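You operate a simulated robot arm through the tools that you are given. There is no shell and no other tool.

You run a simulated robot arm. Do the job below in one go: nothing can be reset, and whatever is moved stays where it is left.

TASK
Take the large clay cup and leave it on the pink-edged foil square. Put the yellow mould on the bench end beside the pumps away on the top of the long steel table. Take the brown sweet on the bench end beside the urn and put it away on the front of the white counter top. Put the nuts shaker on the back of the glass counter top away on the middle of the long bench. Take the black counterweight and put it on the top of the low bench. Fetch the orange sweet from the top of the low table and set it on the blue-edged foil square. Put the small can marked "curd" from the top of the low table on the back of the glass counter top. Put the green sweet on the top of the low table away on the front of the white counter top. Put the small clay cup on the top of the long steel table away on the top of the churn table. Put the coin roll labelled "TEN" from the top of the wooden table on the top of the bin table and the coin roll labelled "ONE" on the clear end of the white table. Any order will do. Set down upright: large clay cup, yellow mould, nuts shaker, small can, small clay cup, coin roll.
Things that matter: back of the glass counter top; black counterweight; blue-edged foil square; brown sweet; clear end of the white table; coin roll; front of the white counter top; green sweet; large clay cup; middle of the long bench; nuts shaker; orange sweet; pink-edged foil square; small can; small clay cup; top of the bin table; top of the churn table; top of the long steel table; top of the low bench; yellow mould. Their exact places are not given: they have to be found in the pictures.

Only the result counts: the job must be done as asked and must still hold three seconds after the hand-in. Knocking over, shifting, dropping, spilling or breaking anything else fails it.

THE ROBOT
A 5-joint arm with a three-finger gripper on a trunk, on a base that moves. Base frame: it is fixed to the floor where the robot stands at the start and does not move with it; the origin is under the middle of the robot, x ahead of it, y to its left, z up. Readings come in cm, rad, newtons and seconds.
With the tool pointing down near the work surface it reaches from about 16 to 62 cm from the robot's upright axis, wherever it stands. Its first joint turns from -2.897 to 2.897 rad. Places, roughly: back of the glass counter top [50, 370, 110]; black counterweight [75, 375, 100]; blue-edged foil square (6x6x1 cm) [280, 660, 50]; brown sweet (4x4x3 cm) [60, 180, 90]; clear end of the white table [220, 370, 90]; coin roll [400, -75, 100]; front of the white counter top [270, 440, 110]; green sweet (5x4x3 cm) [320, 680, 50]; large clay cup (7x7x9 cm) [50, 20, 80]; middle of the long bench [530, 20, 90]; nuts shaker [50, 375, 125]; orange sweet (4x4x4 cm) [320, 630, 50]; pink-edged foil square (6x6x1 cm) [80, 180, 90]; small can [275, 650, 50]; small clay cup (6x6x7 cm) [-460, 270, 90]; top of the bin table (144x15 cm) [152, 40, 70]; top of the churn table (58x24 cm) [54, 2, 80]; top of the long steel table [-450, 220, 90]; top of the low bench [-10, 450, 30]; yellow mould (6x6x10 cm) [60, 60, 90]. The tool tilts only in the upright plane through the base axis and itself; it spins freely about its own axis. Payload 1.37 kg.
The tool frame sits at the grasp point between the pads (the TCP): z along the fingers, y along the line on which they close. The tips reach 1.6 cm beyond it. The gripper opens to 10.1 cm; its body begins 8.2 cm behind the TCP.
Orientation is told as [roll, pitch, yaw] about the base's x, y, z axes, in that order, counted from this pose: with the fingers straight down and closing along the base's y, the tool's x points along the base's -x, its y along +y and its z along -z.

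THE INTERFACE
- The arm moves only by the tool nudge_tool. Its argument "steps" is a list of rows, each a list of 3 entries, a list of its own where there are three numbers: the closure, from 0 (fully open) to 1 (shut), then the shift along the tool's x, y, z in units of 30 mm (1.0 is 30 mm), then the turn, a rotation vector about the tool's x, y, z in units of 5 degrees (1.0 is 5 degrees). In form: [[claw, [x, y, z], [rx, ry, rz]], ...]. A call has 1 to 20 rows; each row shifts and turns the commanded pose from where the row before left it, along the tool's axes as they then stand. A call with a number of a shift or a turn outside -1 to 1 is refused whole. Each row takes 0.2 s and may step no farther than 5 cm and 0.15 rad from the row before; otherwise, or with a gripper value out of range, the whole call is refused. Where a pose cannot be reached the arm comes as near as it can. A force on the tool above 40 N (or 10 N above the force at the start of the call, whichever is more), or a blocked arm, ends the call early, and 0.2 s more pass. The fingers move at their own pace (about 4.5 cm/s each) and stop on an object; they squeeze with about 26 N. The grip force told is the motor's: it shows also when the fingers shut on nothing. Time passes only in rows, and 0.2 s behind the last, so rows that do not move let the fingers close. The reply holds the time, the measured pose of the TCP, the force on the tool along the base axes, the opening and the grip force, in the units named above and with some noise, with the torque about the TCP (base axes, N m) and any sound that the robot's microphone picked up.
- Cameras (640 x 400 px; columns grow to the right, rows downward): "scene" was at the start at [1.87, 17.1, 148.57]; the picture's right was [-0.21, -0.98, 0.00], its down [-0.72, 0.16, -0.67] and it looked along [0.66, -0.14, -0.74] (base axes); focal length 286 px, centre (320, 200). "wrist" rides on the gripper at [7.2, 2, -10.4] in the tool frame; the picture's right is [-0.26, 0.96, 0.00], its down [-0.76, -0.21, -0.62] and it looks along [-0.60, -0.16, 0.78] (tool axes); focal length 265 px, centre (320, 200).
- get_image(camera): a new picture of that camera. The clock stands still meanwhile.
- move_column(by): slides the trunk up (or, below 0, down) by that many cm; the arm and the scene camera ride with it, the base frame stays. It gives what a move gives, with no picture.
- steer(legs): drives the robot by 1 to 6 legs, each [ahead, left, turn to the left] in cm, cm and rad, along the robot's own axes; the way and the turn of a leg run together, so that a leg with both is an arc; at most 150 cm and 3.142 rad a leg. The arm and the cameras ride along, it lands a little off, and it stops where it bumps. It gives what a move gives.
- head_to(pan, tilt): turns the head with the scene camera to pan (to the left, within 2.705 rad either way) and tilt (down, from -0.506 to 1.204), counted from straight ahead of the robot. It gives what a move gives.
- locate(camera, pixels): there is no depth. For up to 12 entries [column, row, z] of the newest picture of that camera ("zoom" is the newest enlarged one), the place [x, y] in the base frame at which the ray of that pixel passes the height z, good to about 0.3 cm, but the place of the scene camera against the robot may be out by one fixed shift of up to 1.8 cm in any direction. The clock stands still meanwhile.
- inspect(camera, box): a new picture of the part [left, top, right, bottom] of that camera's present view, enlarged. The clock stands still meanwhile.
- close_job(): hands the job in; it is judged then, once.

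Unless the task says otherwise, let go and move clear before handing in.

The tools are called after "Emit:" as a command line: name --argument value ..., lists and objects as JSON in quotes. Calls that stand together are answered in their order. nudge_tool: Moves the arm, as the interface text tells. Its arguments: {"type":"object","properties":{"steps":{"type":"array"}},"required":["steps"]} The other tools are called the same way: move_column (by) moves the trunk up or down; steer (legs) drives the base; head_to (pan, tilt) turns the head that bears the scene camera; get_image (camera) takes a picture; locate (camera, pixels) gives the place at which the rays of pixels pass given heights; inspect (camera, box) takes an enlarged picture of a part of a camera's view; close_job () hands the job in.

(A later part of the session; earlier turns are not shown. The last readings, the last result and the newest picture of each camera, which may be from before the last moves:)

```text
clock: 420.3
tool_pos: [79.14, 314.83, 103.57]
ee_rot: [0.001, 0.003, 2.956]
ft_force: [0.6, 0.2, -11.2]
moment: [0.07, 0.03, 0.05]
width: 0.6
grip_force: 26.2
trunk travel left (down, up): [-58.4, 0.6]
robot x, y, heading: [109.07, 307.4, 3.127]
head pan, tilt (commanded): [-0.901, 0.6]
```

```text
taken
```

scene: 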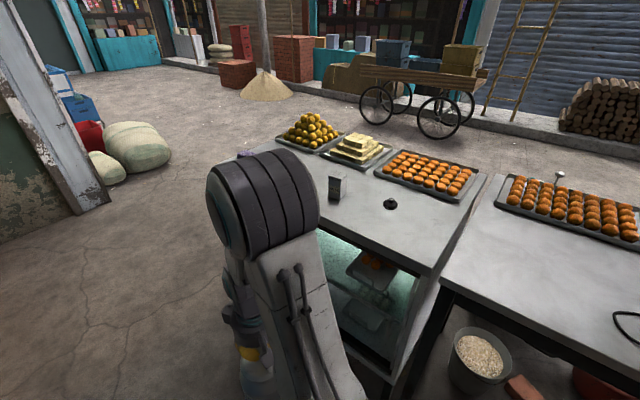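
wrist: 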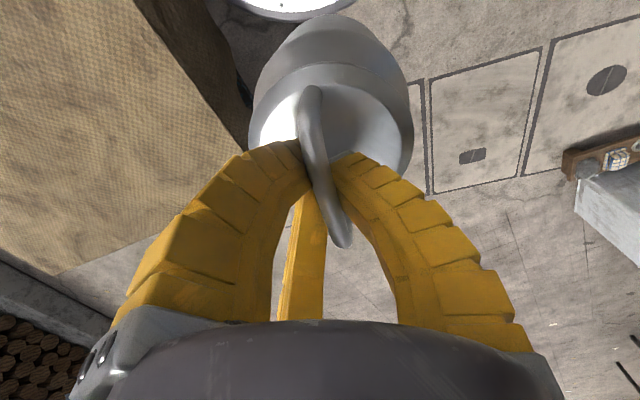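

The glass counter: shaker (335,187), black counterweight (390,203), trays along the front. Enlarging and locating.

Emit:
inspect --camera "scene" --box '[270, 110, 510, 260]'

Emit:
locate --camera "scene" --pixels '[[335, 197, 108], [390, 206, 108], [400, 262, 108], [325, 228, 108], [322, 152, 108], [365, 166, 108], [440, 197, 108], [490, 180, 108], [335, 197, 104], [390, 206, 104]]'

```text
2.67 times, centred on (390, 185) of scene
```

zoom: 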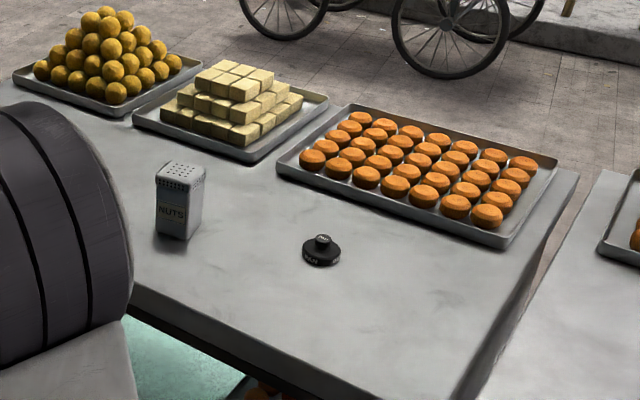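

```text
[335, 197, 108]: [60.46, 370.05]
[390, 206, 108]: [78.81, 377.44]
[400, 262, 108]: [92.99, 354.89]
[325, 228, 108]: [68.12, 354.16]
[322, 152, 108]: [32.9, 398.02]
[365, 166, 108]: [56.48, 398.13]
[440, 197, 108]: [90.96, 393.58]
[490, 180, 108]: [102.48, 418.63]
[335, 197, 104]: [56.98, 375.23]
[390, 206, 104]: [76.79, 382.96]
```

Glass counter items: NUTS shaker ~(59,371), black counterweight ~(78,378). I'll set the can at about (92,366) on the back half. Moving the base alongside and raising the can.

Emit:
steer --legs '[[17, -13.5, 0.014]]'

Emit:
nudge_tool --steps '[[1, [0, 0, -0.7], [0, 0, 0]], [1, [0, 0, -0.9], [0, 0, 0]], [1, [0, 0, -0.9], [0, 0, 0]], [1, [0, 0, -0.9], [0, 0, 0]], [1, [0, 0, -0.9], [0, 0, 0]], [1, [0, 0, -0.9], [0, 0, 0]], [1, [0, 0, -0.9], [0, 0, 0]], [1, [0, 0, -0.9], [0, 0, 0]], [1, [0, 0, -0.9], [0, 0, 0]], [1, [0, 0, -0.9], [0, 0, 0]], [1, [0, 0, -0.8], [0, 0, 0]]]'

Emit:
head_to --pan -1.4 --tilt 0.8

Emit:
get_image --camera "scene"

```text
clock: 421.9
tool_pos: [61.99, 328.13, 103.45]
ee_rot: [0.001, 0.002, 2.972]
ft_force: [-0.5, 0.9, -12.4]
moment: [0.02, -0.04, 0.0]
width: 0.6
grip_force: 25.7
trunk travel left (down, up): [-58.4, 0.6]
robot x, y, heading: [92.0, 320.61, -3.135]
head pan, tilt (commanded): [-0.901, 0.6]
```

```text
clock: 424.3
tool_pos: [62.04, 328.06, 132.33]
ee_rot: [-0.002, 0.003, 2.974]
ft_force: [0.7, 0.4, -11.7]
moment: [0.08, 0.01, -0.03]
width: 0.58
grip_force: 26.2
trunk travel left (down, up): [-58.4, 0.6]
robot x, y, heading: [92.0, 321.05, -3.136]
head pan, tilt (commanded): [-0.901, 0.6]
```

```text
clock: 425.3
tool_pos: [61.88, 328.07, 132.22]
ee_rot: [0.0, 0.002, 2.972]
ft_force: [0.0, 1.1, -11.0]
moment: [0.06, -0.04, 0.03]
width: 0.62
grip_force: 26.4
trunk travel left (down, up): [-58.4, 0.6]
robot x, y, heading: [92.17, 321.29, -3.136]
head pan, tilt (commanded): [-1.4, 0.799]
```

```text
taken
```

scene: 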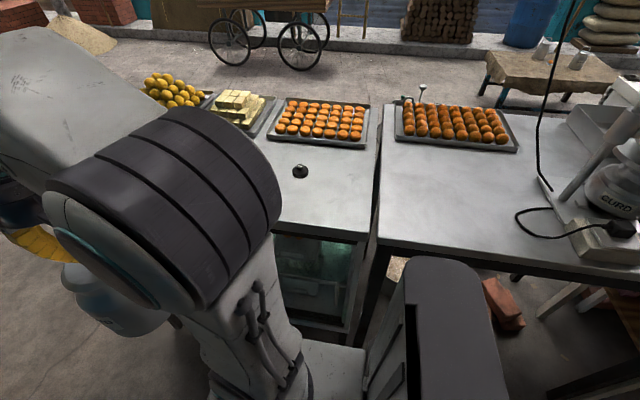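

Emit:
locate --camera "scene" --pixels '[[300, 174, 108], [335, 205, 108], [372, 205, 108], [320, 238, 108], [335, 150, 108], [300, 174, 105], [335, 205, 105], [372, 205, 105], [320, 238, 105]]'

```text
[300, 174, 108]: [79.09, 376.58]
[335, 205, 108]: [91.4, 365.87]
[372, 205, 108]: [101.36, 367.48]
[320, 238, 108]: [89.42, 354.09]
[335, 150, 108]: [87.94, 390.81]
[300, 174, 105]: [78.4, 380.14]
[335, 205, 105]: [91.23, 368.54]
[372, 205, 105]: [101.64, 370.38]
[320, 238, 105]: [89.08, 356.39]
```

The counter top is at about z≈109–110. Raise a bit more and swing the can over the back half in two straight moves, staying away from the shaker.

Emit:
nudge_tool --steps '[[1, [0, 0, -0.6], [0, 0, 0]], [1, [0, 0, -0.5], [0, 0, 0]], [1, [0, -0.6, 0], [0, 0, 0]], [1, [0.01, -0.93, 0], [0, 0, 0]], [1, [0.01, -0.93, 0], [0, 0, 0]], [1, [0.01, -0.93, 0], [0, 0, 0]], [1, [0.01, -0.93, 0], [0, 0, 0]], [1, [0.01, -0.93, 0], [0, 0, 0]], [1, [0.01, -0.93, 0], [0, 0, 0]], [1, [0.01, -0.6, 0], [0, 0, 0]]]'

Emit:
get_image --camera "scene"

```text
clock: 427.5
tool_pos: [65.73, 348.2, 135.53]
ee_rot: [0.002, 0.0, 2.972]
ft_force: [-0.9, 1.2, -12.2]
moment: [0.03, -0.01, -0.01]
width: 0.59
grip_force: 25.8
trunk travel left (down, up): [-58.4, 0.6]
robot x, y, heading: [92.05, 320.99, -3.143]
head pan, tilt (commanded): [-1.4, 0.799]
```

```text
taken
```

scene: 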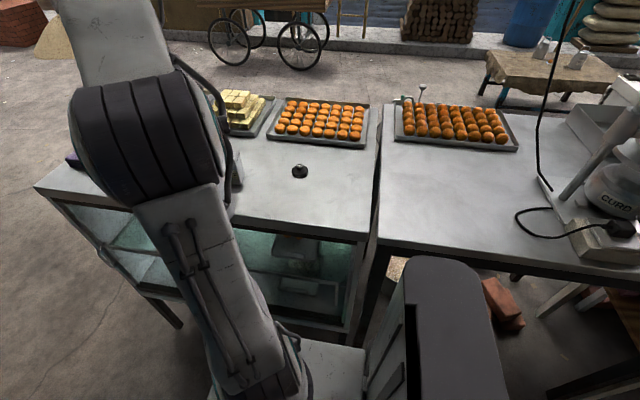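

Emit:
nudge_tool --steps '[[1, [0.6, -0.45, 0], [0, 0, 0]], [1, [0.86, -0.66, 0], [0, 0, 0]], [1, [0.86, -0.66, 0], [0, 0, 0]], [1, [0.86, -0.66, 0], [0, 0, 0]], [1, [0.86, -0.66, 0], [0, 0, 0]], [1, [0.86, -0.66, 0], [0, 0, 0]], [1, [0.86, -0.66, 0], [0, 0, 0]], [1, [0.86, -0.66, 0], [0, 0, 0]], [1, [0.86, -0.66, 0], [0, 0, 0]], [1, [0.5, -0.4, 0], [0, 0, 0]]]'

Emit:
get_image --camera "wrist"

Emit:
get_image --camera "scene"

```text
clock: 429.7
tool_pos: [92.48, 362.07, 135.52]
ee_rot: [0.003, 0.0, 2.972]
ft_force: [-0.4, 0.4, -11.9]
moment: [-0.01, -0.05, 0.0]
width: 0.6
grip_force: 26.0
trunk travel left (down, up): [-58.4, 0.6]
robot x, y, heading: [91.85, 320.71, -3.131]
head pan, tilt (commanded): [-1.4, 0.799]
```

```text
taken
```

wrist: 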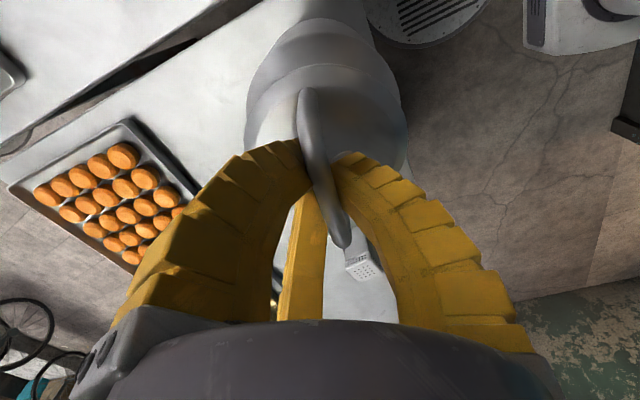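

```text
taken
```

scene: 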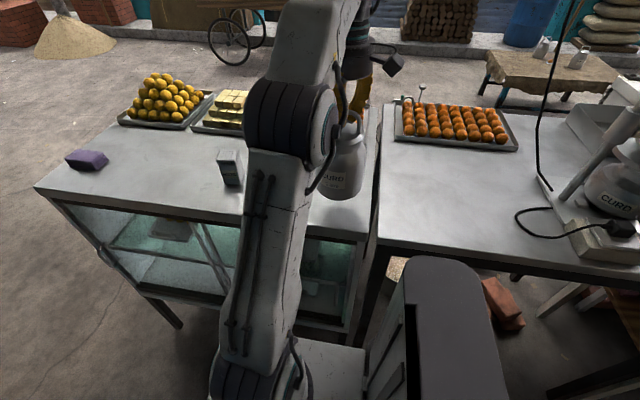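

The can hovers over the counter near its right end. Checking edge distances with the wrist camera.

Emit:
locate --camera "wrist" --pixels '[[372, 8, 110], [372, 8, 108], [400, 322, 110], [190, 45, 110], [130, 80, 110], [360, 265, 118]]'

Emit:
inspect --camera "wrist" --box '[180, 0, 440, 160]'

```text
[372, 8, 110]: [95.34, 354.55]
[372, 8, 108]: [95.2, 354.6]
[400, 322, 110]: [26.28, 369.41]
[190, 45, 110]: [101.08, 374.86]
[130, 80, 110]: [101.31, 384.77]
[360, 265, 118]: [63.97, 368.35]
```

```text
2.46 times, centred on (310, 80) of wrist
```

zoom: 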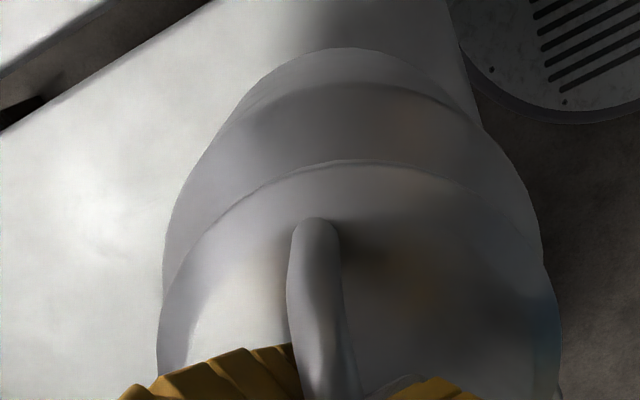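

Edges: back y≈354.6, right x≈101.2. Shifting to (90.5,364) and lowering toward contact.

Emit:
nudge_tool --steps '[[1, [-0.38, -0.25, 0], [0, 0, 0]], [1, [-0.38, -0.26, 0], [0, 0, 0]], [1, [0, 0, 0.4], [0, 0, 0]], [1, [0, 0, 0.4], [0, 0, 0]], [1, [0, 0, 0.2], [0, 0, 0]], [1, [0, 0, 0.1], [0, 0, 0]], [1, [0, 0, 0.1], [0, 0, 0]], [1, [0, 0, 0], [0, 0, 0]]]'

```text
clock: 431.5
tool_pos: [90.5, 364.1, 131.97]
ee_rot: [0.0, 0.001, 2.973]
ft_force: [-0.8, -0.2, -11.0]
moment: [0.04, -0.02, 0.01]
width: 0.62
grip_force: 25.7
trunk travel left (down, up): [-58.4, 0.6]
robot x, y, heading: [92.14, 320.99, -3.137]
head pan, tilt (commanded): [-1.4, 0.799]
```

Emit:
nudge_tool --steps '[[1, [0, 0, 0.15], [0, 0, 0]], [1, [0, 0, 0.15], [0, 0, 0]], [1, [0, 0, 0.1], [0, 0, 0]], [1, [0, 0, 0], [0, 0, 0]]]'

Emit:
inspect --camera "scene" --box '[290, 100, 400, 230]'

```text
clock: 432.5
tool_pos: [90.44, 363.97, 130.84]
ee_rot: [0.001, -0.001, 2.974]
ft_force: [0.0, -0.1, -11.8]
moment: [0.04, -0.02, 0.03]
width: 0.59
grip_force: 26.3
trunk travel left (down, up): [-58.4, 0.6]
robot x, y, heading: [92.02, 320.65, -3.14]
head pan, tilt (commanded): [-1.4, 0.799]
```

```text
3.08 times, centred on (345, 165) of scene
```

zoom: 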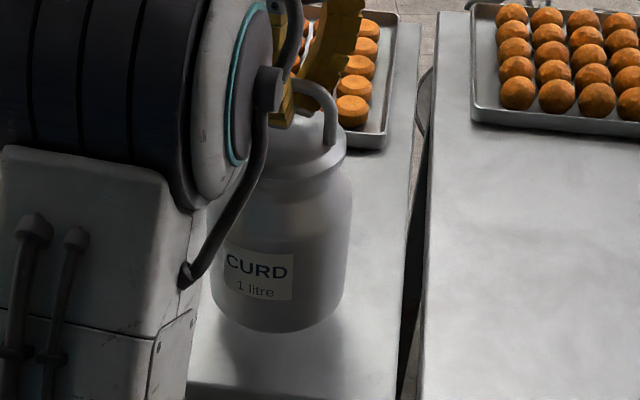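

Still a small gap with shadow beneath. Continuing down.

Emit:
nudge_tool --steps '[[1, [0, 0, 0.15], [0, 0, 0]], [1, [0, 0, 0.1], [0, 0, 0]], [1, [0, 0, 0], [0, 0, 0]]]'

Emit:
nudge_tool --steps '[[1, [0, 0, 0.1], [0, 0, 0]], [1, [0, 0, 0.1], [0, 0, 0]], [1, [0, 0, 0], [0, 0, 0]]]'

```text
clock: 433.3
tool_pos: [90.51, 364.12, 129.9]
ee_rot: [0.0, 0.0, 2.972]
ft_force: [0.1, 0.2, -11.3]
moment: [0.05, -0.04, 0.01]
width: 0.6
grip_force: 26.2
trunk travel left (down, up): [-58.4, 0.6]
robot x, y, heading: [92.05, 321.18, -3.142]
head pan, tilt (commanded): [-1.4, 0.799]
```

```text
clock: 434.1
tool_pos: [90.42, 364.13, 129.42]
ee_rot: [0.0, 0.0, 2.973]
ft_force: [-0.2, 0.6, -11.8]
moment: [0.01, -0.03, 0.0]
width: 0.58
grip_force: 26.0
trunk travel left (down, up): [-58.4, 0.6]
robot x, y, heading: [91.86, 320.99, -3.138]
head pan, tilt (commanded): [-1.4, 0.799]
```

Emit:
nudge_tool --steps '[[1, [0, 0, 0.1], [0, 0, 0]], [1, [0, 0, 0.1], [0, 0, 0]], [1, [0, 0, 0], [0, 0, 0]]]'

Emit:
nudge_tool --steps '[[1, [0, 0, 0.1], [0, 0, 0]], [1, [0, 0, 0.1], [0, 0, 0]], [1, [0, 0, 0], [0, 0, 0]]]'

```text
clock: 434.9
tool_pos: [90.44, 364.1, 128.81]
ee_rot: [0.001, 0.002, 2.973]
ft_force: [0.1, -0.9, -11.4]
moment: [0.03, -0.05, -0.03]
width: 0.6
grip_force: 25.8
trunk travel left (down, up): [-58.4, 0.6]
robot x, y, heading: [91.9, 321.13, -3.14]
head pan, tilt (commanded): [-1.4, 0.799]
```

```text
clock: 435.7
tool_pos: [90.46, 363.97, 128.2]
ee_rot: [0.002, 0.001, 2.973]
ft_force: [0.8, -0.9, -12.6]
moment: [0.01, -0.01, 0.0]
width: 0.6
grip_force: 25.9
trunk travel left (down, up): [-58.4, 0.6]
robot x, y, heading: [92.27, 320.78, -3.137]
head pan, tilt (commanded): [-1.4, 0.799]
```

Emit:
inspect --camera "scene" --box '[290, 120, 400, 250]'

Emit:
nudge_tool --steps '[[1, [0, 0, 0.1], [0, 0, 0]], [1, [0, 0, 0.1], [0, 0, 0]], [1, [0, 0, 0], [0, 0, 0]]]'

```text
3.08 times, centred on (345, 185) of scene
```

zoom: 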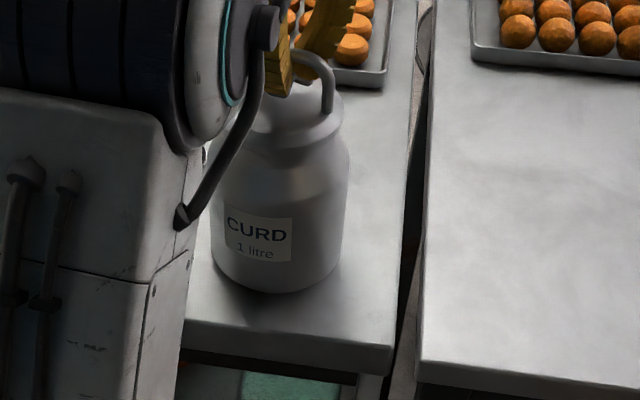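

```text
clock: 436.5
tool_pos: [90.41, 364.14, 127.62]
ee_rot: [-0.001, 0.0, 2.97]
ft_force: [1.1, -0.6, -4.3]
moment: [0.06, 0.15, 0.01]
width: 0.59
grip_force: 25.6
trunk travel left (down, up): [-58.4, 0.6]
robot x, y, heading: [92.3, 321.29, -3.14]
head pan, tilt (commanded): [-1.4, 0.799]
```

The load drops (−4.3 N): touching. A bit lower, then open.

Emit:
nudge_tool --steps '[[1, [0, 0, 0.08], [0, 0, 0]], [1, [0, 0, 0.05], [0, 0, 0]], [1, [0, 0, 0], [0, 0, 0]]]'

```text
clock: 437.3
tool_pos: [90.58, 364.08, 127.33]
ee_rot: [0.0, 0.0, 2.971]
ft_force: [0.6, 3.1, 0.5]
moment: [-0.04, 0.04, 0.01]
width: 0.01
grip_force: 25.6
trunk travel left (down, up): [-58.4, 0.6]
robot x, y, heading: [92.15, 320.98, -3.134]
head pan, tilt (commanded): [-1.4, 0.799]
```

Fully supported. Opening the gripper.

Emit:
nudge_tool --steps '[[0.7, [0, 0, 0], [0, 0, 0]], [0.4, [0, 0, 0], [0, 0, 0]], [0.1, [0, 0, 0], [0, 0, 0]], [0, [0, 0, 0], [0, 0, 0]], [0, [0, 0, 0], [0, 0, 0]], [0, [0, 0, 0], [0, 0, 0]]]'

Emit:
get_image --camera "wrist"

```text
clock: 438.7
tool_pos: [90.43, 364.07, 127.23]
ee_rot: [-0.001, 0.001, 2.972]
ft_force: [-0.7, 1.4, -0.8]
moment: [-0.01, 0.01, -0.05]
width: 10.05
grip_force: 0.1
trunk travel left (down, up): [-58.4, 0.6]
robot x, y, heading: [91.92, 320.73, -3.137]
head pan, tilt (commanded): [-1.4, 0.799]
```

```text
taken
```

wrist: 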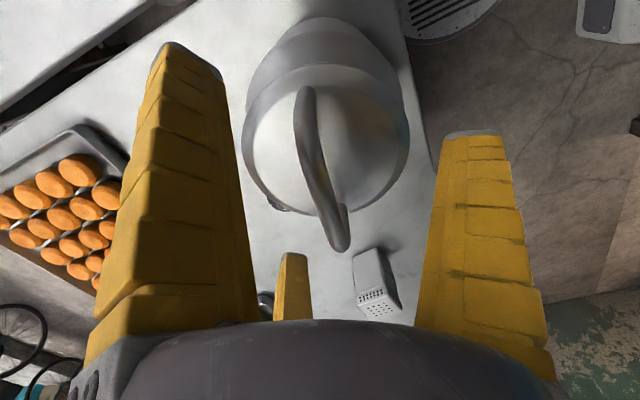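

The can stands on the counter. Lift clear, retract off the counter, then shift the base to x≈72 for the counterweight.

Emit:
nudge_tool --steps '[[0, [0, 0, -0.5], [0, 0, 0]], [0, [0, 0, -0.9], [0, 0, 0]], [0, [0, 0, -0.9], [0, 0, 0]], [0, [0, 0, -0.5], [0, 0, 0]], [0, [0.145, 0.855, 0], [0, 0, 0]], [0, [0.145, 0.855, 0], [0, 0, 0]], [0, [0.145, 0.855, 0], [0, 0, 0]], [0, [0.145, 0.855, 0], [0, 0, 0]], [0, [0.145, 0.855, 0], [0, 0, 0]]]'

Emit:
steer --legs '[[19, 0, 0]]'

Emit:
get_image --camera "scene"

Emit:
get_image --camera "wrist"

```text
clock: 440.7
tool_pos: [90.35, 350.88, 135.79]
ee_rot: [0.0, -0.001, 2.973]
ft_force: [0.1, 0.0, 0.3]
moment: [0.04, 0.03, -0.01]
width: 10.07
grip_force: 0.1
trunk travel left (down, up): [-58.4, 0.6]
robot x, y, heading: [92.15, 321.26, -3.139]
head pan, tilt (commanded): [-1.4, 0.799]
```

```text
clock: 442.2
tool_pos: [71.15, 350.95, 135.7]
ee_rot: [-0.001, 0.003, 2.972]
ft_force: [0.5, 0.7, 0.1]
moment: [-0.01, -0.05, 0.0]
width: 10.04
grip_force: 0.1
trunk travel left (down, up): [-58.4, 0.6]
robot x, y, heading: [72.84, 320.86, -3.139]
head pan, tilt (commanded): [-1.4, 0.799]
```

```text
taken
```

scene: 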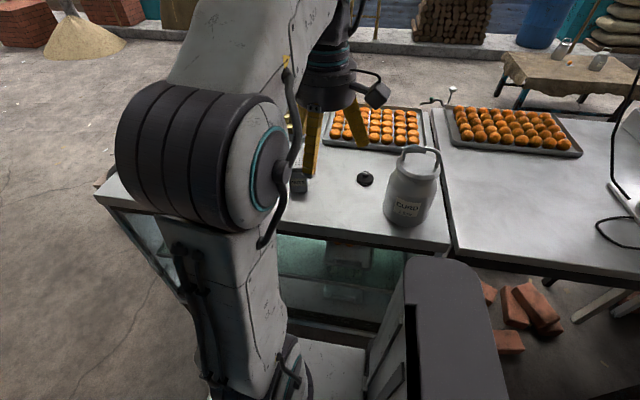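

```text
taken
```

wrist: 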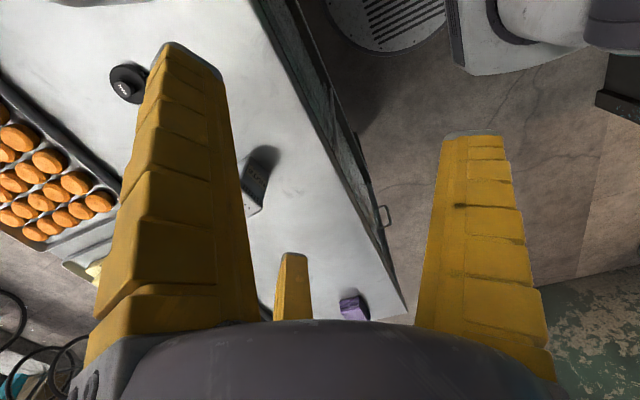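

Locating the counterweight (wrist 128,83) and shaker.

Emit:
inspect --camera "wrist" --box '[90, 50, 290, 225]'

Emit:
locate --camera "wrist" --pixels '[[125, 75, 108], [128, 83, 108], [128, 83, 110], [128, 83, 112], [253, 205, 108], [258, 165, 118]]'

```text
2.29 times, centred on (190, 138) of wrist
```

zoom: 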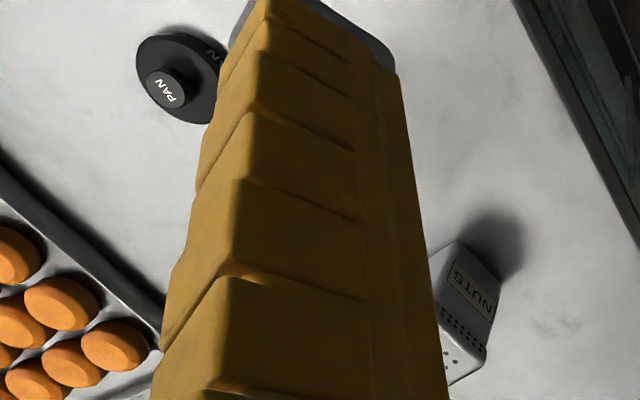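

```text
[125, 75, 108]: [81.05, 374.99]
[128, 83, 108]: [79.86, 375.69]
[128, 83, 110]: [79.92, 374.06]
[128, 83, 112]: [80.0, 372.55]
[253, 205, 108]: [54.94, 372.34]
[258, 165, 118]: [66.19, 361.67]
```

The counterweight is a black disc with a "PAN" knob at about (79.9,375). I'll rotate the tool to yaw ≈75° so the wrist camera stays clear of the can.

Emit:
nudge_tool --steps '[[0, [0, 0, 0], [0, 0, 1]], [0, [0, 0, 0], [0, 0, 1]], [0, [0, 0, 0], [0, 0, 1]], [0, [0, 0, 0], [0, 0, 1]], [0, [0, 0, 0], [0, 0, 1]], [0, [0, 0, 0], [0, 0, 1]], [0, [0, 0, 0], [0, 0, 1]], [0, [0, 0, 0], [0, 0, 1]], [0, [0, 0, 0], [0, 0, 1]], [0, [0, 0, 0], [0, 0, 1]], [0, [0, 0, 0], [0, 0, 1]], [0, [0, 0, 0], [0, 0, 1]], [0, [0, 0, 0], [0, 0, 1]], [0, [0, 0, 0], [0, 0, 1]], [0, [0, 0, 0], [0, 0, 1]], [0, [0, 0, 0], [0, 0, 1]], [0, [0, 0, 0], [0, 0, 1]], [0, [0, 0, 0], [0, 0, 1]], [0, [0, 0, 0], [0, 0, 1]]]'

Emit:
get_image --camera "wrist"

```text
clock: 446.2
tool_pos: [71.39, 351.05, 135.68]
ee_rot: [0.001, 0.0, 1.311]
ft_force: [-1.6, 0.1, -0.2]
moment: [0.01, 0.0, -0.02]
width: 10.06
grip_force: 0.2
trunk travel left (down, up): [-58.4, 0.6]
robot x, y, heading: [72.79, 321.12, -3.136]
head pan, tilt (commanded): [-1.4, 0.799]
```

```text
taken
```

wrist: 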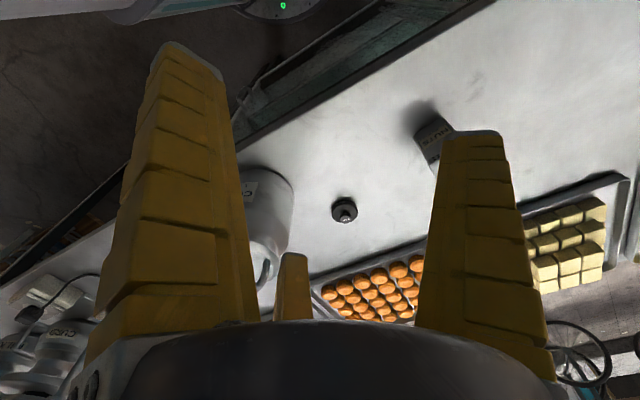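

Emit:
locate --camera "wrist" --pixels '[[345, 208, 108], [345, 208, 110], [345, 208, 112], [430, 155, 108], [262, 215, 110]]'

```text
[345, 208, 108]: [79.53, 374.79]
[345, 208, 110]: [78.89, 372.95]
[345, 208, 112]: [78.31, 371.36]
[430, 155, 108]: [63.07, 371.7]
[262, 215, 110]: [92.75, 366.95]
```

Moving over the counterweight while lowering to z≈121.

Emit:
nudge_tool --steps '[[0, [-0.95, -0.066, 0.3], [0, 0, 0]], [0, [-0.95, -0.066, 0.5], [0, 0, 0]], [0, [-0.95, -0.066, 0.5], [0, 0, 0]], [0, [-0.95, -0.066, 0.5], [0, 0, 0]], [0, [-0.95, -0.066, 0.5], [0, 0, 0]], [0, [-0.95, -0.066, 0.6], [0, 0, 0]], [0, [-0.95, -0.066, 0.6], [0, 0, 0]], [0, [-0.95, -0.066, 0.6], [0, 0, 0]], [0, [-0.93, -0.066, 0.6], [0, 0, 0]]]'

Emit:
get_image --camera "wrist"

Emit:
get_image --camera "scene"

```text
clock: 448.2
tool_pos: [79.22, 373.79, 120.94]
ee_rot: [0.0, 0.0, 1.312]
ft_force: [-0.1, 0.0, 0.5]
moment: [0.0, -0.01, 0.0]
width: 10.07
grip_force: 0.0
out of reach, approached as far as the arm can: row 9
trunk travel left (down, up): [-58.4, 0.6]
robot x, y, heading: [73.1, 320.59, -3.138]
head pan, tilt (commanded): [-1.4, 0.799]
```

```text
taken
```

wrist: 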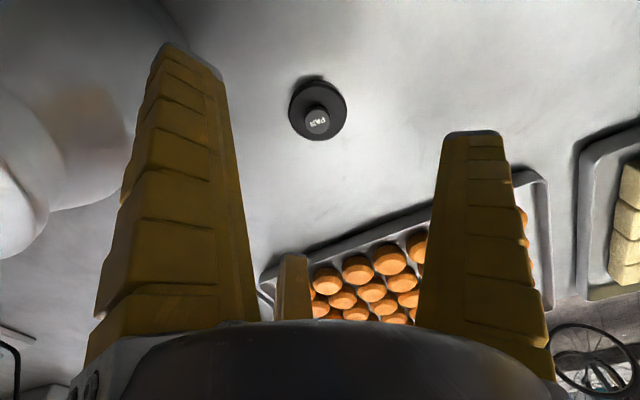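

```text
taken
```

scene: 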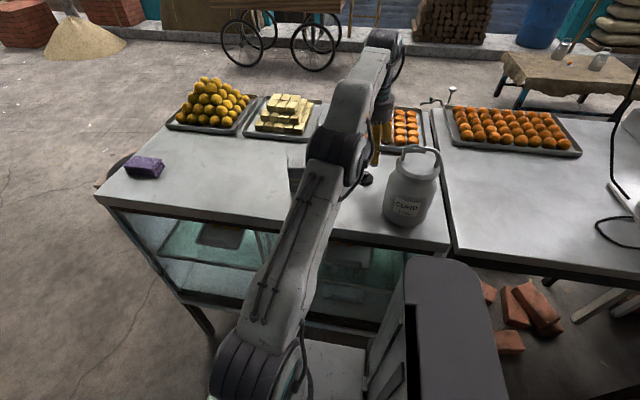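

Emit:
inspect --camera "wrist" --box '[270, 60, 366, 150]'

Emit:
locate --camera "wrist" --pixels '[[318, 105, 107], [318, 105, 108], [318, 105, 109], [318, 105, 110], [318, 120, 111], [318, 120, 113]]'

```text
4.44 times, centred on (318, 105) of wrist
```

zoom: 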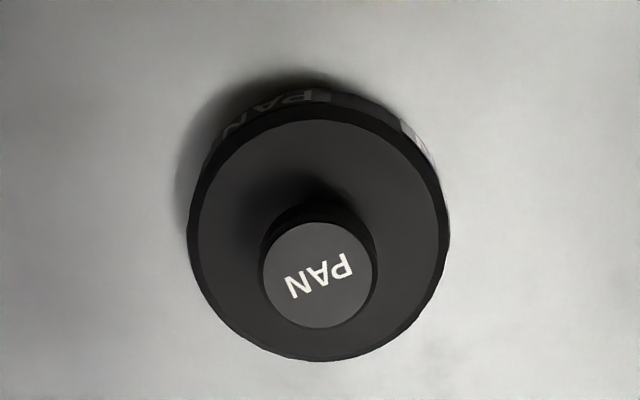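

```text
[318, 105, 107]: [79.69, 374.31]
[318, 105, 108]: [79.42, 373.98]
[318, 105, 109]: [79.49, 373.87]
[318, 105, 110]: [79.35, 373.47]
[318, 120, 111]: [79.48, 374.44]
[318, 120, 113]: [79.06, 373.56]
```

The disc is about 4.5 cm wide and right under the tool. Descending to z≈112.5, then feeling for the surface.

Emit:
nudge_tool --steps '[[0, [0, 0, 0.8], [0, 0, 0]], [0, [0, 0, 0.8], [0, 0, 0]], [0, [0, 0, 0.8], [0, 0, 0]], [0, [0, 0, 0.4], [0, 0, 0]], [0, [0, 0, 0], [0, 0, 0]]]'

Emit:
get_image --camera "wrist"

```text
clock: 449.4
tool_pos: [79.23, 373.84, 112.45]
ee_rot: [-0.001, 0.001, 1.312]
ft_force: [-0.1, -0.1, -0.6]
moment: [0.01, 0.01, 0.0]
width: 10.05
grip_force: 0.1
trunk travel left (down, up): [-58.4, 0.6]
robot x, y, heading: [72.81, 320.81, -3.141]
head pan, tilt (commanded): [-1.4, 0.799]
```

```text
taken
```

wrist: 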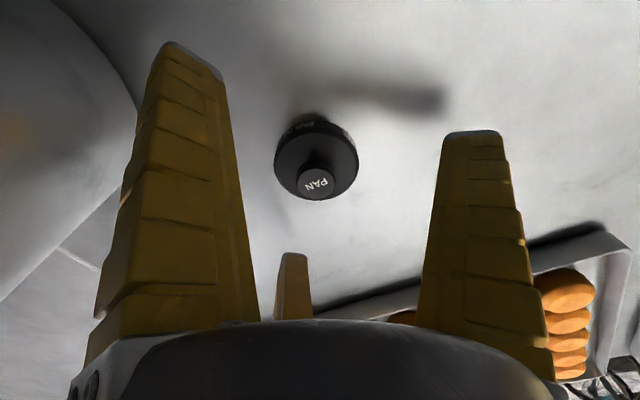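

Emit:
nudge_tool --steps '[[0, [0, 0, 0.2], [0, 0, 0]], [0, [0, 0, 0.2], [0, 0, 0]], [0, [0, 0, 0.1], [0, 0, 0]], [0, [0, 0, 0.1], [0, 0, 0]], [0, [0, 0, 0], [0, 0, 0]]]'

Emit:
nudge_tool --steps '[[0, [0, 0, 0.07], [0, 0, 0]], [0, [0, 0, 0], [0, 0, 0]]]'

```text
clock: 450.6
tool_pos: [79.22, 373.95, 110.83]
ee_rot: [0.001, 0.001, 1.314]
ft_force: [0.0, -0.6, 0.0]
moment: [-0.04, -0.02, -0.01]
width: 10.06
grip_force: 0.1
trunk travel left (down, up): [-58.4, 0.6]
robot x, y, heading: [72.92, 321.14, -3.137]
head pan, tilt (commanded): [-1.4, 0.799]
```

```text
clock: 451.2
tool_pos: [79.26, 373.91, 110.55]
ee_rot: [0.0, 0.0, 1.313]
ft_force: [-0.8, -0.6, -1.1]
moment: [0.03, 0.02, 0.02]
width: 10.03
grip_force: 0.2
trunk travel left (down, up): [-58.4, 0.6]
robot x, y, heading: [72.98, 321.32, -3.14]
head pan, tilt (commanded): [-1.4, 0.799]
```

Closing gradually here, watching forces.

Emit:
nudge_tool --steps '[[0.3, [0, 0, 0], [0, 0, 0]], [0.45, [0, 0, 0], [0, 0, 0]], [0.55, [0, 0, 0], [0, 0, 0]], [0.6, [0, 0, 0], [0, 0, 0]], [0.6, [0, 0, 0], [0, 0, 0]]]'

Emit:
get_image --camera "wrist"

```text
clock: 452.4
tool_pos: [79.21, 373.86, 110.63]
ee_rot: [0.001, -0.001, 1.312]
ft_force: [0.5, -0.6, 5.3]
moment: [-0.12, -0.07, -0.02]
width: 4.47
grip_force: 23.9
trunk travel left (down, up): [-58.4, 0.6]
robot x, y, heading: [73.41, 320.69, -3.137]
head pan, tilt (commanded): [-1.4, 0.799]
```

```text
taken
```

wrist: 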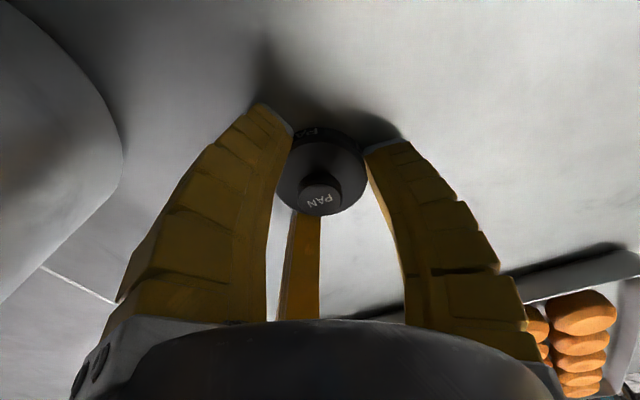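

Gripping the disc rim (width 4.47). Close fully and lift a little.

Emit:
nudge_tool --steps '[[1, [0, 0, 0], [0, 0, 0]], [1, [0, 0, 0], [0, 0, 0]], [1, [0, 0, -0.15], [0, 0, 0]], [1, [0, 0, -0.3], [0, 0, 0]], [1, [0, 0, -0.5], [0, 0, 0]], [1, [0, 0, 0], [0, 0, 0]]]'

Emit:
get_image --camera "wrist"

```text
clock: 453.8
tool_pos: [79.22, 374.05, 113.47]
ee_rot: [0.001, 0.001, 1.314]
ft_force: [0.2, -0.3, -3.0]
moment: [-0.03, 0.0, -0.01]
width: 4.19
grip_force: 25.8
trunk travel left (down, up): [-58.4, 0.6]
robot x, y, heading: [72.65, 320.92, -3.135]
head pan, tilt (commanded): [-1.4, 0.799]
```

```text
taken
```

wrist: 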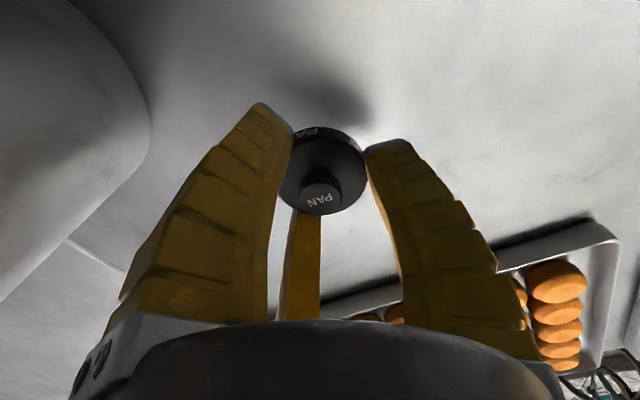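

Lifted (−3 N). Retract along the same path while rising.

Emit:
nudge_tool --steps '[[1, [0, 0, -0.6], [0, 0, 0]], [1, [0.3, 0.02, -0.7], [0, 0, 0]], [1, [0.9, 0.066, -0.6], [0, 0, 0]], [1, [0.95, 0.066, -0.6], [0, 0, 0]], [1, [0.95, 0.066, -0.6], [0, 0, 0]], [1, [0.95, 0.066, -0.6], [0, 0, 0]], [1, [0.95, 0.066, -0.5], [0, 0, 0]], [1, [0.95, 0.066, -0.5], [0, 0, 0]], [1, [0.95, 0.066, -0.5], [0, 0, 0]], [1, [0.9, 0.066, -0.3], [0, 0, 0]]]'

Emit:
get_image --camera "wrist"

```text
clock: 456.0
tool_pos: [71.64, 351.37, 130.0]
ee_rot: [0.002, 0.0, 1.313]
ft_force: [0.0, 0.1, -1.5]
moment: [0.03, -0.01, 0.01]
width: 4.2
grip_force: 26.3
trunk travel left (down, up): [-58.4, 0.6]
robot x, y, heading: [73.3, 320.96, -3.138]
head pan, tilt (commanded): [-1.4, 0.799]
```

```text
taken
```

wrist: 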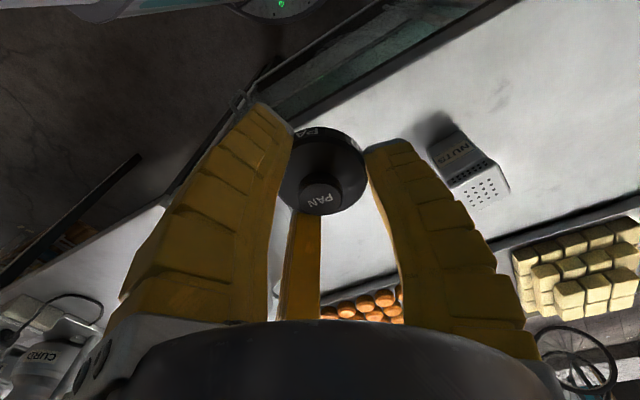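

The counterweight is held steadily. Driving ahead (west) to x≈-37 to look at the low bench.

Emit:
steer --legs '[[110, 5, 0]]'

Emit:
head_to --pan -1.5 --tilt 0.8

Emit:
get_image --camera "scene"

```text
clock: 461.7
tool_pos: [-39.68, 346.67, 130.1]
ee_rot: [0.0, 0.001, 1.304]
ft_force: [-0.2, 0.6, -2.1]
moment: [-0.04, 0.0, 0.02]
width: 4.17
grip_force: 25.8
trunk travel left (down, up): [-58.4, 0.6]
robot x, y, heading: [-38.38, 315.55, 3.141]
head pan, tilt (commanded): [-1.4, 0.799]
```

```text
clock: 462.4
tool_pos: [-39.63, 346.61, 129.88]
ee_rot: [0.001, 0.001, 1.304]
ft_force: [0.7, 0.7, -2.3]
moment: [-0.05, 0.0, 0.04]
width: 4.16
grip_force: 26.1
trunk travel left (down, up): [-58.4, 0.6]
robot x, y, heading: [-39.06, 315.66, 3.135]
head pan, tilt (commanded): [-1.499, 0.799]
```

```text
taken
```

scene: 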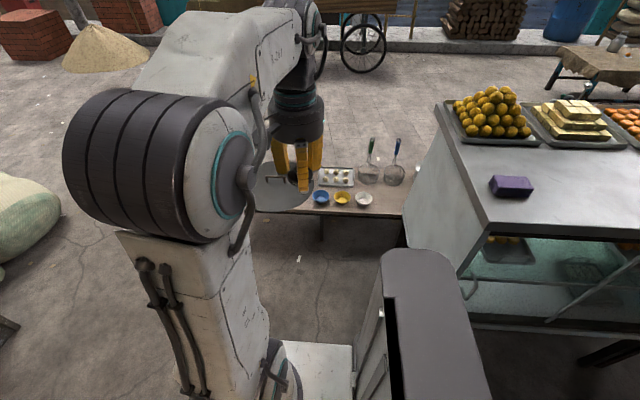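

The low bench is visible with bowls and utensils. Enlarging it.

Emit:
inspect --camera "scene" --box '[230, 120, 450, 260]'

Emit:
locate --camera "scene" --pixels '[[322, 240, 0], [330, 214, 36], [400, 216, 36], [364, 200, 36], [322, 200, 36], [336, 180, 36], [400, 190, 36], [415, 165, 36], [380, 205, 36], [390, 205, 36]]'

```text
2.86 times, centred on (340, 190) of scene
```

zoom: 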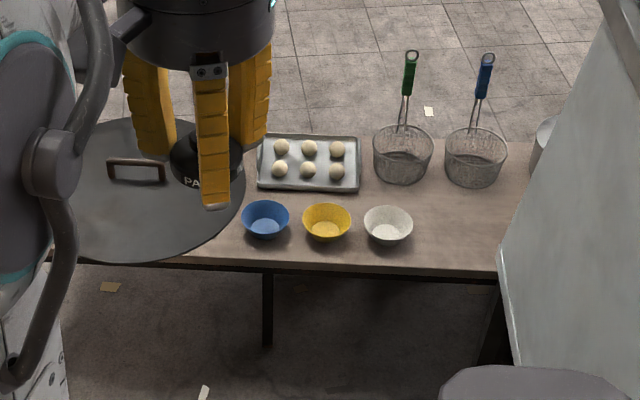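

```text
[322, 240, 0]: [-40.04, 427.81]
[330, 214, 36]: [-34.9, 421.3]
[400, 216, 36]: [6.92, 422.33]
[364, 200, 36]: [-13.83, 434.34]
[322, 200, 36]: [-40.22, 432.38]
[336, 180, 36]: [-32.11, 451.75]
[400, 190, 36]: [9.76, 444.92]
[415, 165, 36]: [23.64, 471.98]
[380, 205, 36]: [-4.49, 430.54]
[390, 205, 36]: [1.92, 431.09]
```

Free space is right of the white bowl, around (-1,435); the bench front edge is y≈421. I'll move the base to about (-28,386), clear of the glass counter's corner, and lower the trunk.

Emit:
steer --legs '[[-11, -71, 0.006]]'

Emit:
move_column --by -50

Emit:
head_to --pan -1.9 --tilt 0.8

Emit:
get_image --camera "scene"

Emit:
get_image --camera "wrist"

```text
clock: 466.3
tool_pos: [-28.64, 417.62, 129.85]
ee_rot: [0.0, -0.001, 1.31]
ft_force: [0.1, 0.1, -2.7]
moment: [-0.06, 0.0, -0.04]
width: 4.15
grip_force: 26.2
trunk travel left (down, up): [-58.4, 0.6]
robot x, y, heading: [-27.3, 387.01, -3.143]
head pan, tilt (commanded): [-1.499, 0.799]
```

```text
refused: -50 is not a number from -40 to 40
```

```text
clock: 467.2
tool_pos: [-28.71, 417.52, 129.87]
ee_rot: [0.0, 0.0, 1.31]
ft_force: [-0.4, -0.6, -2.1]
moment: [-0.04, 0.01, -0.01]
width: 4.12
grip_force: 26.1
trunk travel left (down, up): [-58.4, 0.6]
robot x, y, heading: [-27.44, 386.51, -3.138]
head pan, tilt (commanded): [-1.901, 0.799]
```

```text
taken
```

scene: 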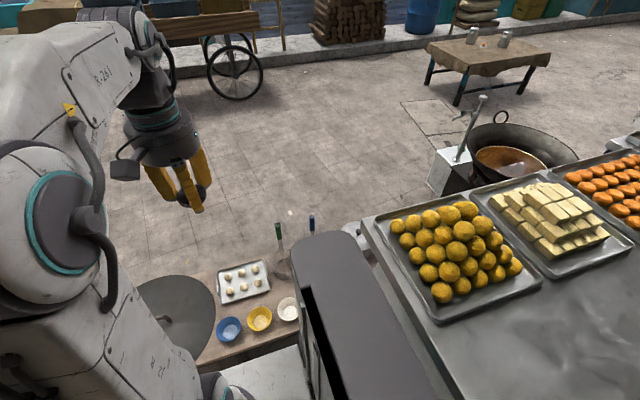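

```text
taken
```

wrist: 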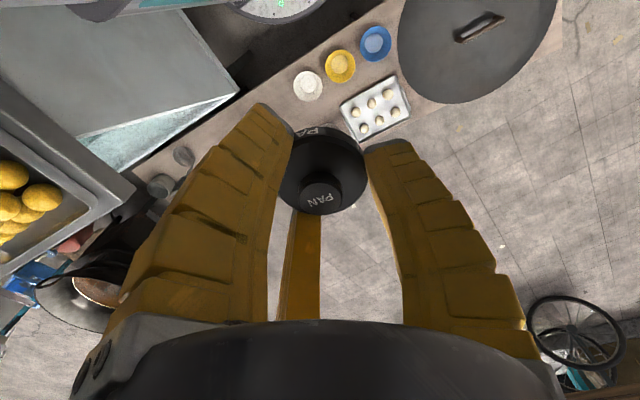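

Lower the trunk in two goes.

Emit:
move_column --by -40

Emit:
get_image --camera "wrist"

Emit:
locate --camera "wrist" --pixels '[[307, 86, 34], [340, 66, 34], [375, 43, 34], [375, 110, 34], [230, 100, 34]]'

```text
clock: 471.0
tool_pos: [-28.84, 417.5, 90.06]
ee_rot: [-0.001, -0.001, 1.31]
ft_force: [0.1, -0.8, -2.7]
moment: [0.01, -0.02, -0.02]
width: 4.15
grip_force: 26.6
trunk travel left (down, up): [-18.4, 40.6]
robot x, y, heading: [-27.34, 386.76, -3.14]
head pan, tilt (commanded): [-1.901, 0.799]
```

```text
taken
```

wrist: 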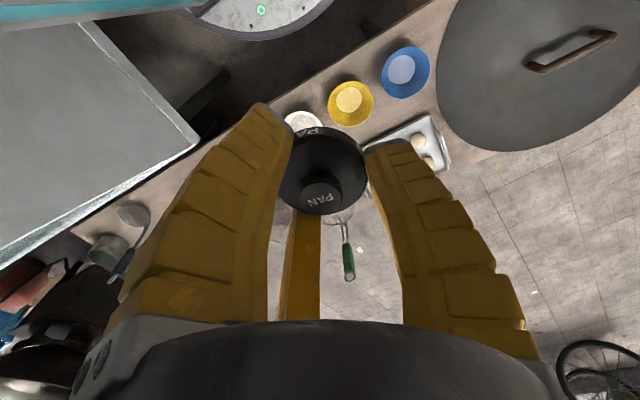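

```text
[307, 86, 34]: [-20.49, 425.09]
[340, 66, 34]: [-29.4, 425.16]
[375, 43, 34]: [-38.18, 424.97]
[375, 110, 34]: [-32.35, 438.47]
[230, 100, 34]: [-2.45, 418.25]
```

Emit:
inspect --camera "wrist" --box '[40, 60, 300, 280]'

Emit:
locate --camera "wrist" --pixels '[[303, 122, 36], [350, 103, 36], [405, 72, 36], [303, 122, 32], [350, 103, 32], [405, 72, 32], [105, 250, 36], [135, 213, 34], [195, 150, 34], [240, 112, 34], [215, 155, 34]]'

```text
1.82 times, centred on (170, 170) of wrist
```

zoom: 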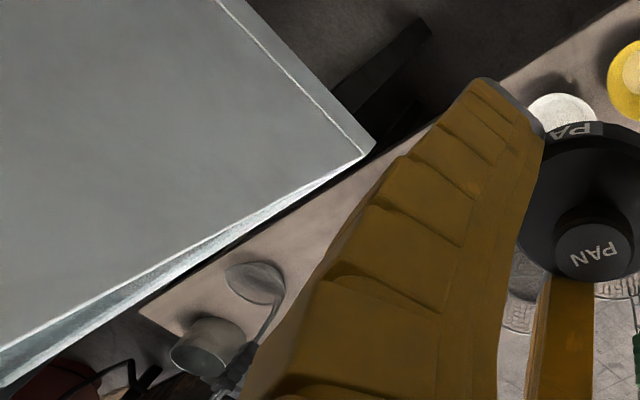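

```text
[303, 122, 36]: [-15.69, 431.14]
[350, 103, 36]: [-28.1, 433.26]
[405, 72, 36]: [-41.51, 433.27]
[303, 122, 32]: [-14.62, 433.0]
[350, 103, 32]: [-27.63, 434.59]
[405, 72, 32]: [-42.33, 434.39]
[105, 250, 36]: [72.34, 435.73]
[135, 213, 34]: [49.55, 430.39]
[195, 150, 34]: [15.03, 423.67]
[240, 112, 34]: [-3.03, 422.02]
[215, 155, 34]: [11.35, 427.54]
```

The bench is free between x≈-8 and 40 around y≈434. Lower the trunk 18 more and move the arm to (1,434) at z≈52.

Emit:
move_column --by -18

Emit:
nudge_tool --steps '[[1, [-0.656, -0.68, 0.2], [0, 0, 0]], [1, [-0.656, -0.68, 0.4], [0, 0, 0]], [1, [-0.656, -0.68, 0.5], [0, 0, 0]], [1, [-0.656, -0.68, 0.5], [0, 0, 0]], [1, [-0.656, -0.68, 0.5], [0, 0, 0]], [1, [-0.656, -0.68, 0.5], [0, 0, 0]], [1, [-0.656, -0.68, 0.5], [0, 0, 0]], [1, [-0.656, -0.68, 0.5], [0, 0, 0]], [1, [-0.656, -0.68, 0.5], [0, 0, 0]], [1, [-0.656, -0.68, 0.5], [0, 0, 0]], [1, [-0.656, -0.68, 0.5], [0, 0, 0]], [1, [-0.656, -0.68, 0.5], [0, 0, 0]]]'

Emit:
get_image --camera "wrist"

Emit:
get_image --camera "scene"

```text
clock: 473.0
tool_pos: [-28.46, 417.55, 71.84]
ee_rot: [0.0, 0.001, 1.311]
ft_force: [0.6, -0.7, -2.6]
moment: [0.02, 0.01, 0.05]
width: 4.14
grip_force: 25.9
trunk travel left (down, up): [-0.4, 58.6]
robot x, y, heading: [-27.49, 386.55, -3.144]
head pan, tilt (commanded): [-1.901, 0.799]
```

```text
clock: 475.6
tool_pos: [0.42, 433.26, 54.81]
ee_rot: [-0.001, 0.001, 1.31]
ft_force: [-0.4, -0.8, -2.2]
moment: [-0.04, 0.01, -0.02]
width: 4.18
grip_force: 26.0
out of reach, approached as far as the arm can: row 12
trunk travel left (down, up): [-0.4, 58.6]
robot x, y, heading: [-27.61, 386.96, -3.134]
head pan, tilt (commanded): [-1.901, 0.799]
```

```text
taken
```

wrist: 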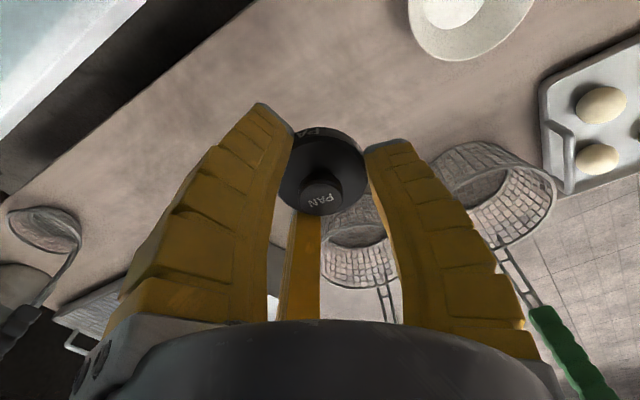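

```text
taken
```

scene: 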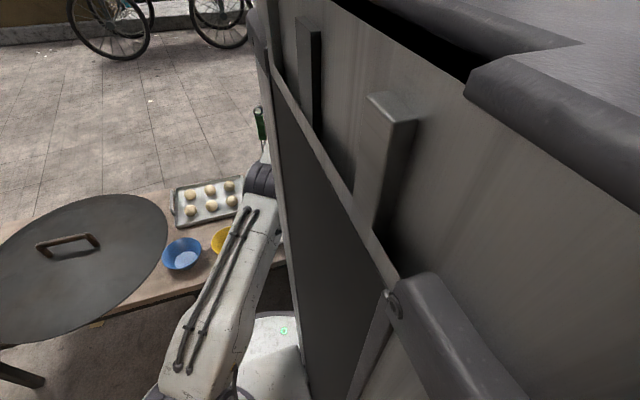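

Directly below the tool (pixel ~319,81) is plain bench. Descending straight down to z≈39.

Emit:
nudge_tool --steps '[[1, [0, 0, 0.8], [0, 0, 0]], [1, [0, 0, 0.9], [0, 0, 0]], [1, [0, 0, 0.9], [0, 0, 0]], [1, [0, 0, 0.9], [0, 0, 0]], [1, [0, 0, 0.9], [0, 0, 0]], [1, [0, 0, 0.6], [0, 0, 0]], [1, [0, 0, 0], [0, 0, 0]]]'

Emit:
get_image --camera "wrist"

```text
clock: 477.2
tool_pos: [0.44, 433.28, 39.85]
ee_rot: [0.001, -0.001, 1.31]
ft_force: [0.3, 0.1, -2.5]
moment: [-0.02, -0.02, 0.0]
width: 4.18
grip_force: 25.7
trunk travel left (down, up): [-0.4, 58.6]
robot x, y, heading: [-27.19, 386.58, -3.14]
head pan, tilt (commanded): [-1.901, 0.799]
```

```text
taken
```

wrist: 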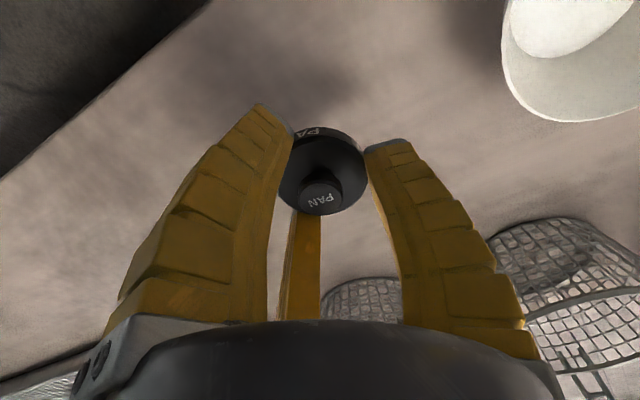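

Emit:
nudge_tool --steps '[[1, [0, 0, 0.3], [0, 0, 0]], [1, [0, 0, 0.2], [0, 0, 0]], [1, [0, 0, 0.2], [0, 0, 0]], [1, [0, 0, 0], [0, 0, 0]]]'

Emit:
nudge_tool --steps '[[1, [0, 0, 0.15], [0, 0, 0]], [1, [0, 0, 0.15], [0, 0, 0]], [1, [0, 0, 0], [0, 0, 0]]]'

```text
clock: 478.2
tool_pos: [0.54, 433.37, 37.75]
ee_rot: [0.002, -0.001, 1.31]
ft_force: [-0.9, 0.5, -1.5]
moment: [0.04, 0.04, 0.01]
width: 4.16
grip_force: 25.9
trunk travel left (down, up): [-0.4, 58.6]
robot x, y, heading: [-27.56, 386.49, -3.14]
head pan, tilt (commanded): [-1.901, 0.799]
```

```text
clock: 479.0
tool_pos: [0.54, 433.29, 36.78]
ee_rot: [0.0, 0.0, 1.31]
ft_force: [-0.7, -0.2, -1.8]
moment: [0.0, 0.03, -0.02]
width: 4.13
grip_force: 26.4
trunk travel left (down, up): [-0.4, 58.6]
robot x, y, heading: [-27.04, 386.45, -3.138]
head pan, tilt (commanded): [-1.901, 0.799]
```

Emit:
nudge_tool --steps '[[1, [0, 0, 0.15], [0, 0, 0]], [1, [0, 0, 0.15], [0, 0, 0]], [1, [0, 0, 0], [0, 0, 0]]]'

Emit:
get_image --camera "wrist"

```text
clock: 479.8
tool_pos: [0.51, 433.35, 35.89]
ee_rot: [0.001, 0.001, 1.31]
ft_force: [-0.2, 0.6, -1.8]
moment: [0.01, 0.03, -0.02]
width: 4.19
grip_force: 26.6
trunk travel left (down, up): [-0.4, 58.6]
robot x, y, heading: [-27.25, 386.7, -3.135]
head pan, tilt (commanded): [-1.901, 0.799]
```

```text
taken
```

wrist: 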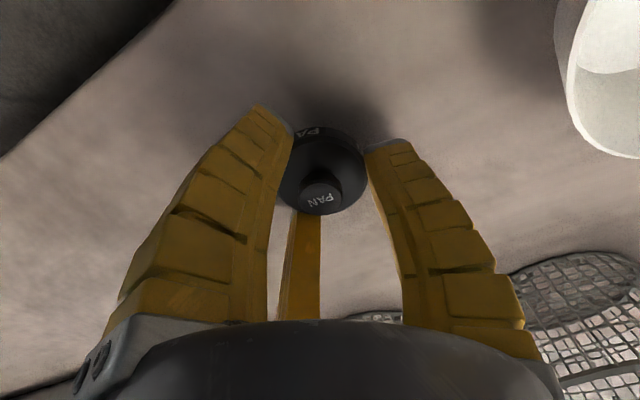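

Shadow is closing; continue in 0.3 cm steps.

Emit:
nudge_tool --steps '[[1, [0, 0, 0.12], [0, 0, 0]], [1, [0, 0, 0.1], [0, 0, 0]], [1, [0, 0, 0], [0, 0, 0]]]'

Emit:
nudge_tool --steps '[[1, [0, 0, 0.1], [0, 0, 0]], [1, [0, 0, 0.1], [0, 0, 0]], [1, [0, 0, 0], [0, 0, 0]]]'

```text
clock: 480.6
tool_pos: [0.52, 433.36, 35.24]
ee_rot: [0.0, 0.0, 1.312]
ft_force: [-0.6, -0.2, -2.3]
moment: [-0.02, 0.0, 0.01]
width: 4.17
grip_force: 25.7
trunk travel left (down, up): [-0.4, 58.6]
robot x, y, heading: [-27.59, 386.66, -3.139]
head pan, tilt (commanded): [-1.901, 0.799]
```

```text
clock: 481.4
tool_pos: [0.45, 433.14, 34.75]
ee_rot: [-0.001, 0.001, 1.31]
ft_force: [-0.8, -1.2, 3.2]
moment: [0.09, 0.07, 0.04]
width: 4.24
grip_force: 26.2
trunk travel left (down, up): [-0.4, 58.6]
robot x, y, heading: [-27.52, 386.56, -3.144]
head pan, tilt (commanded): [-1.901, 0.799]
```

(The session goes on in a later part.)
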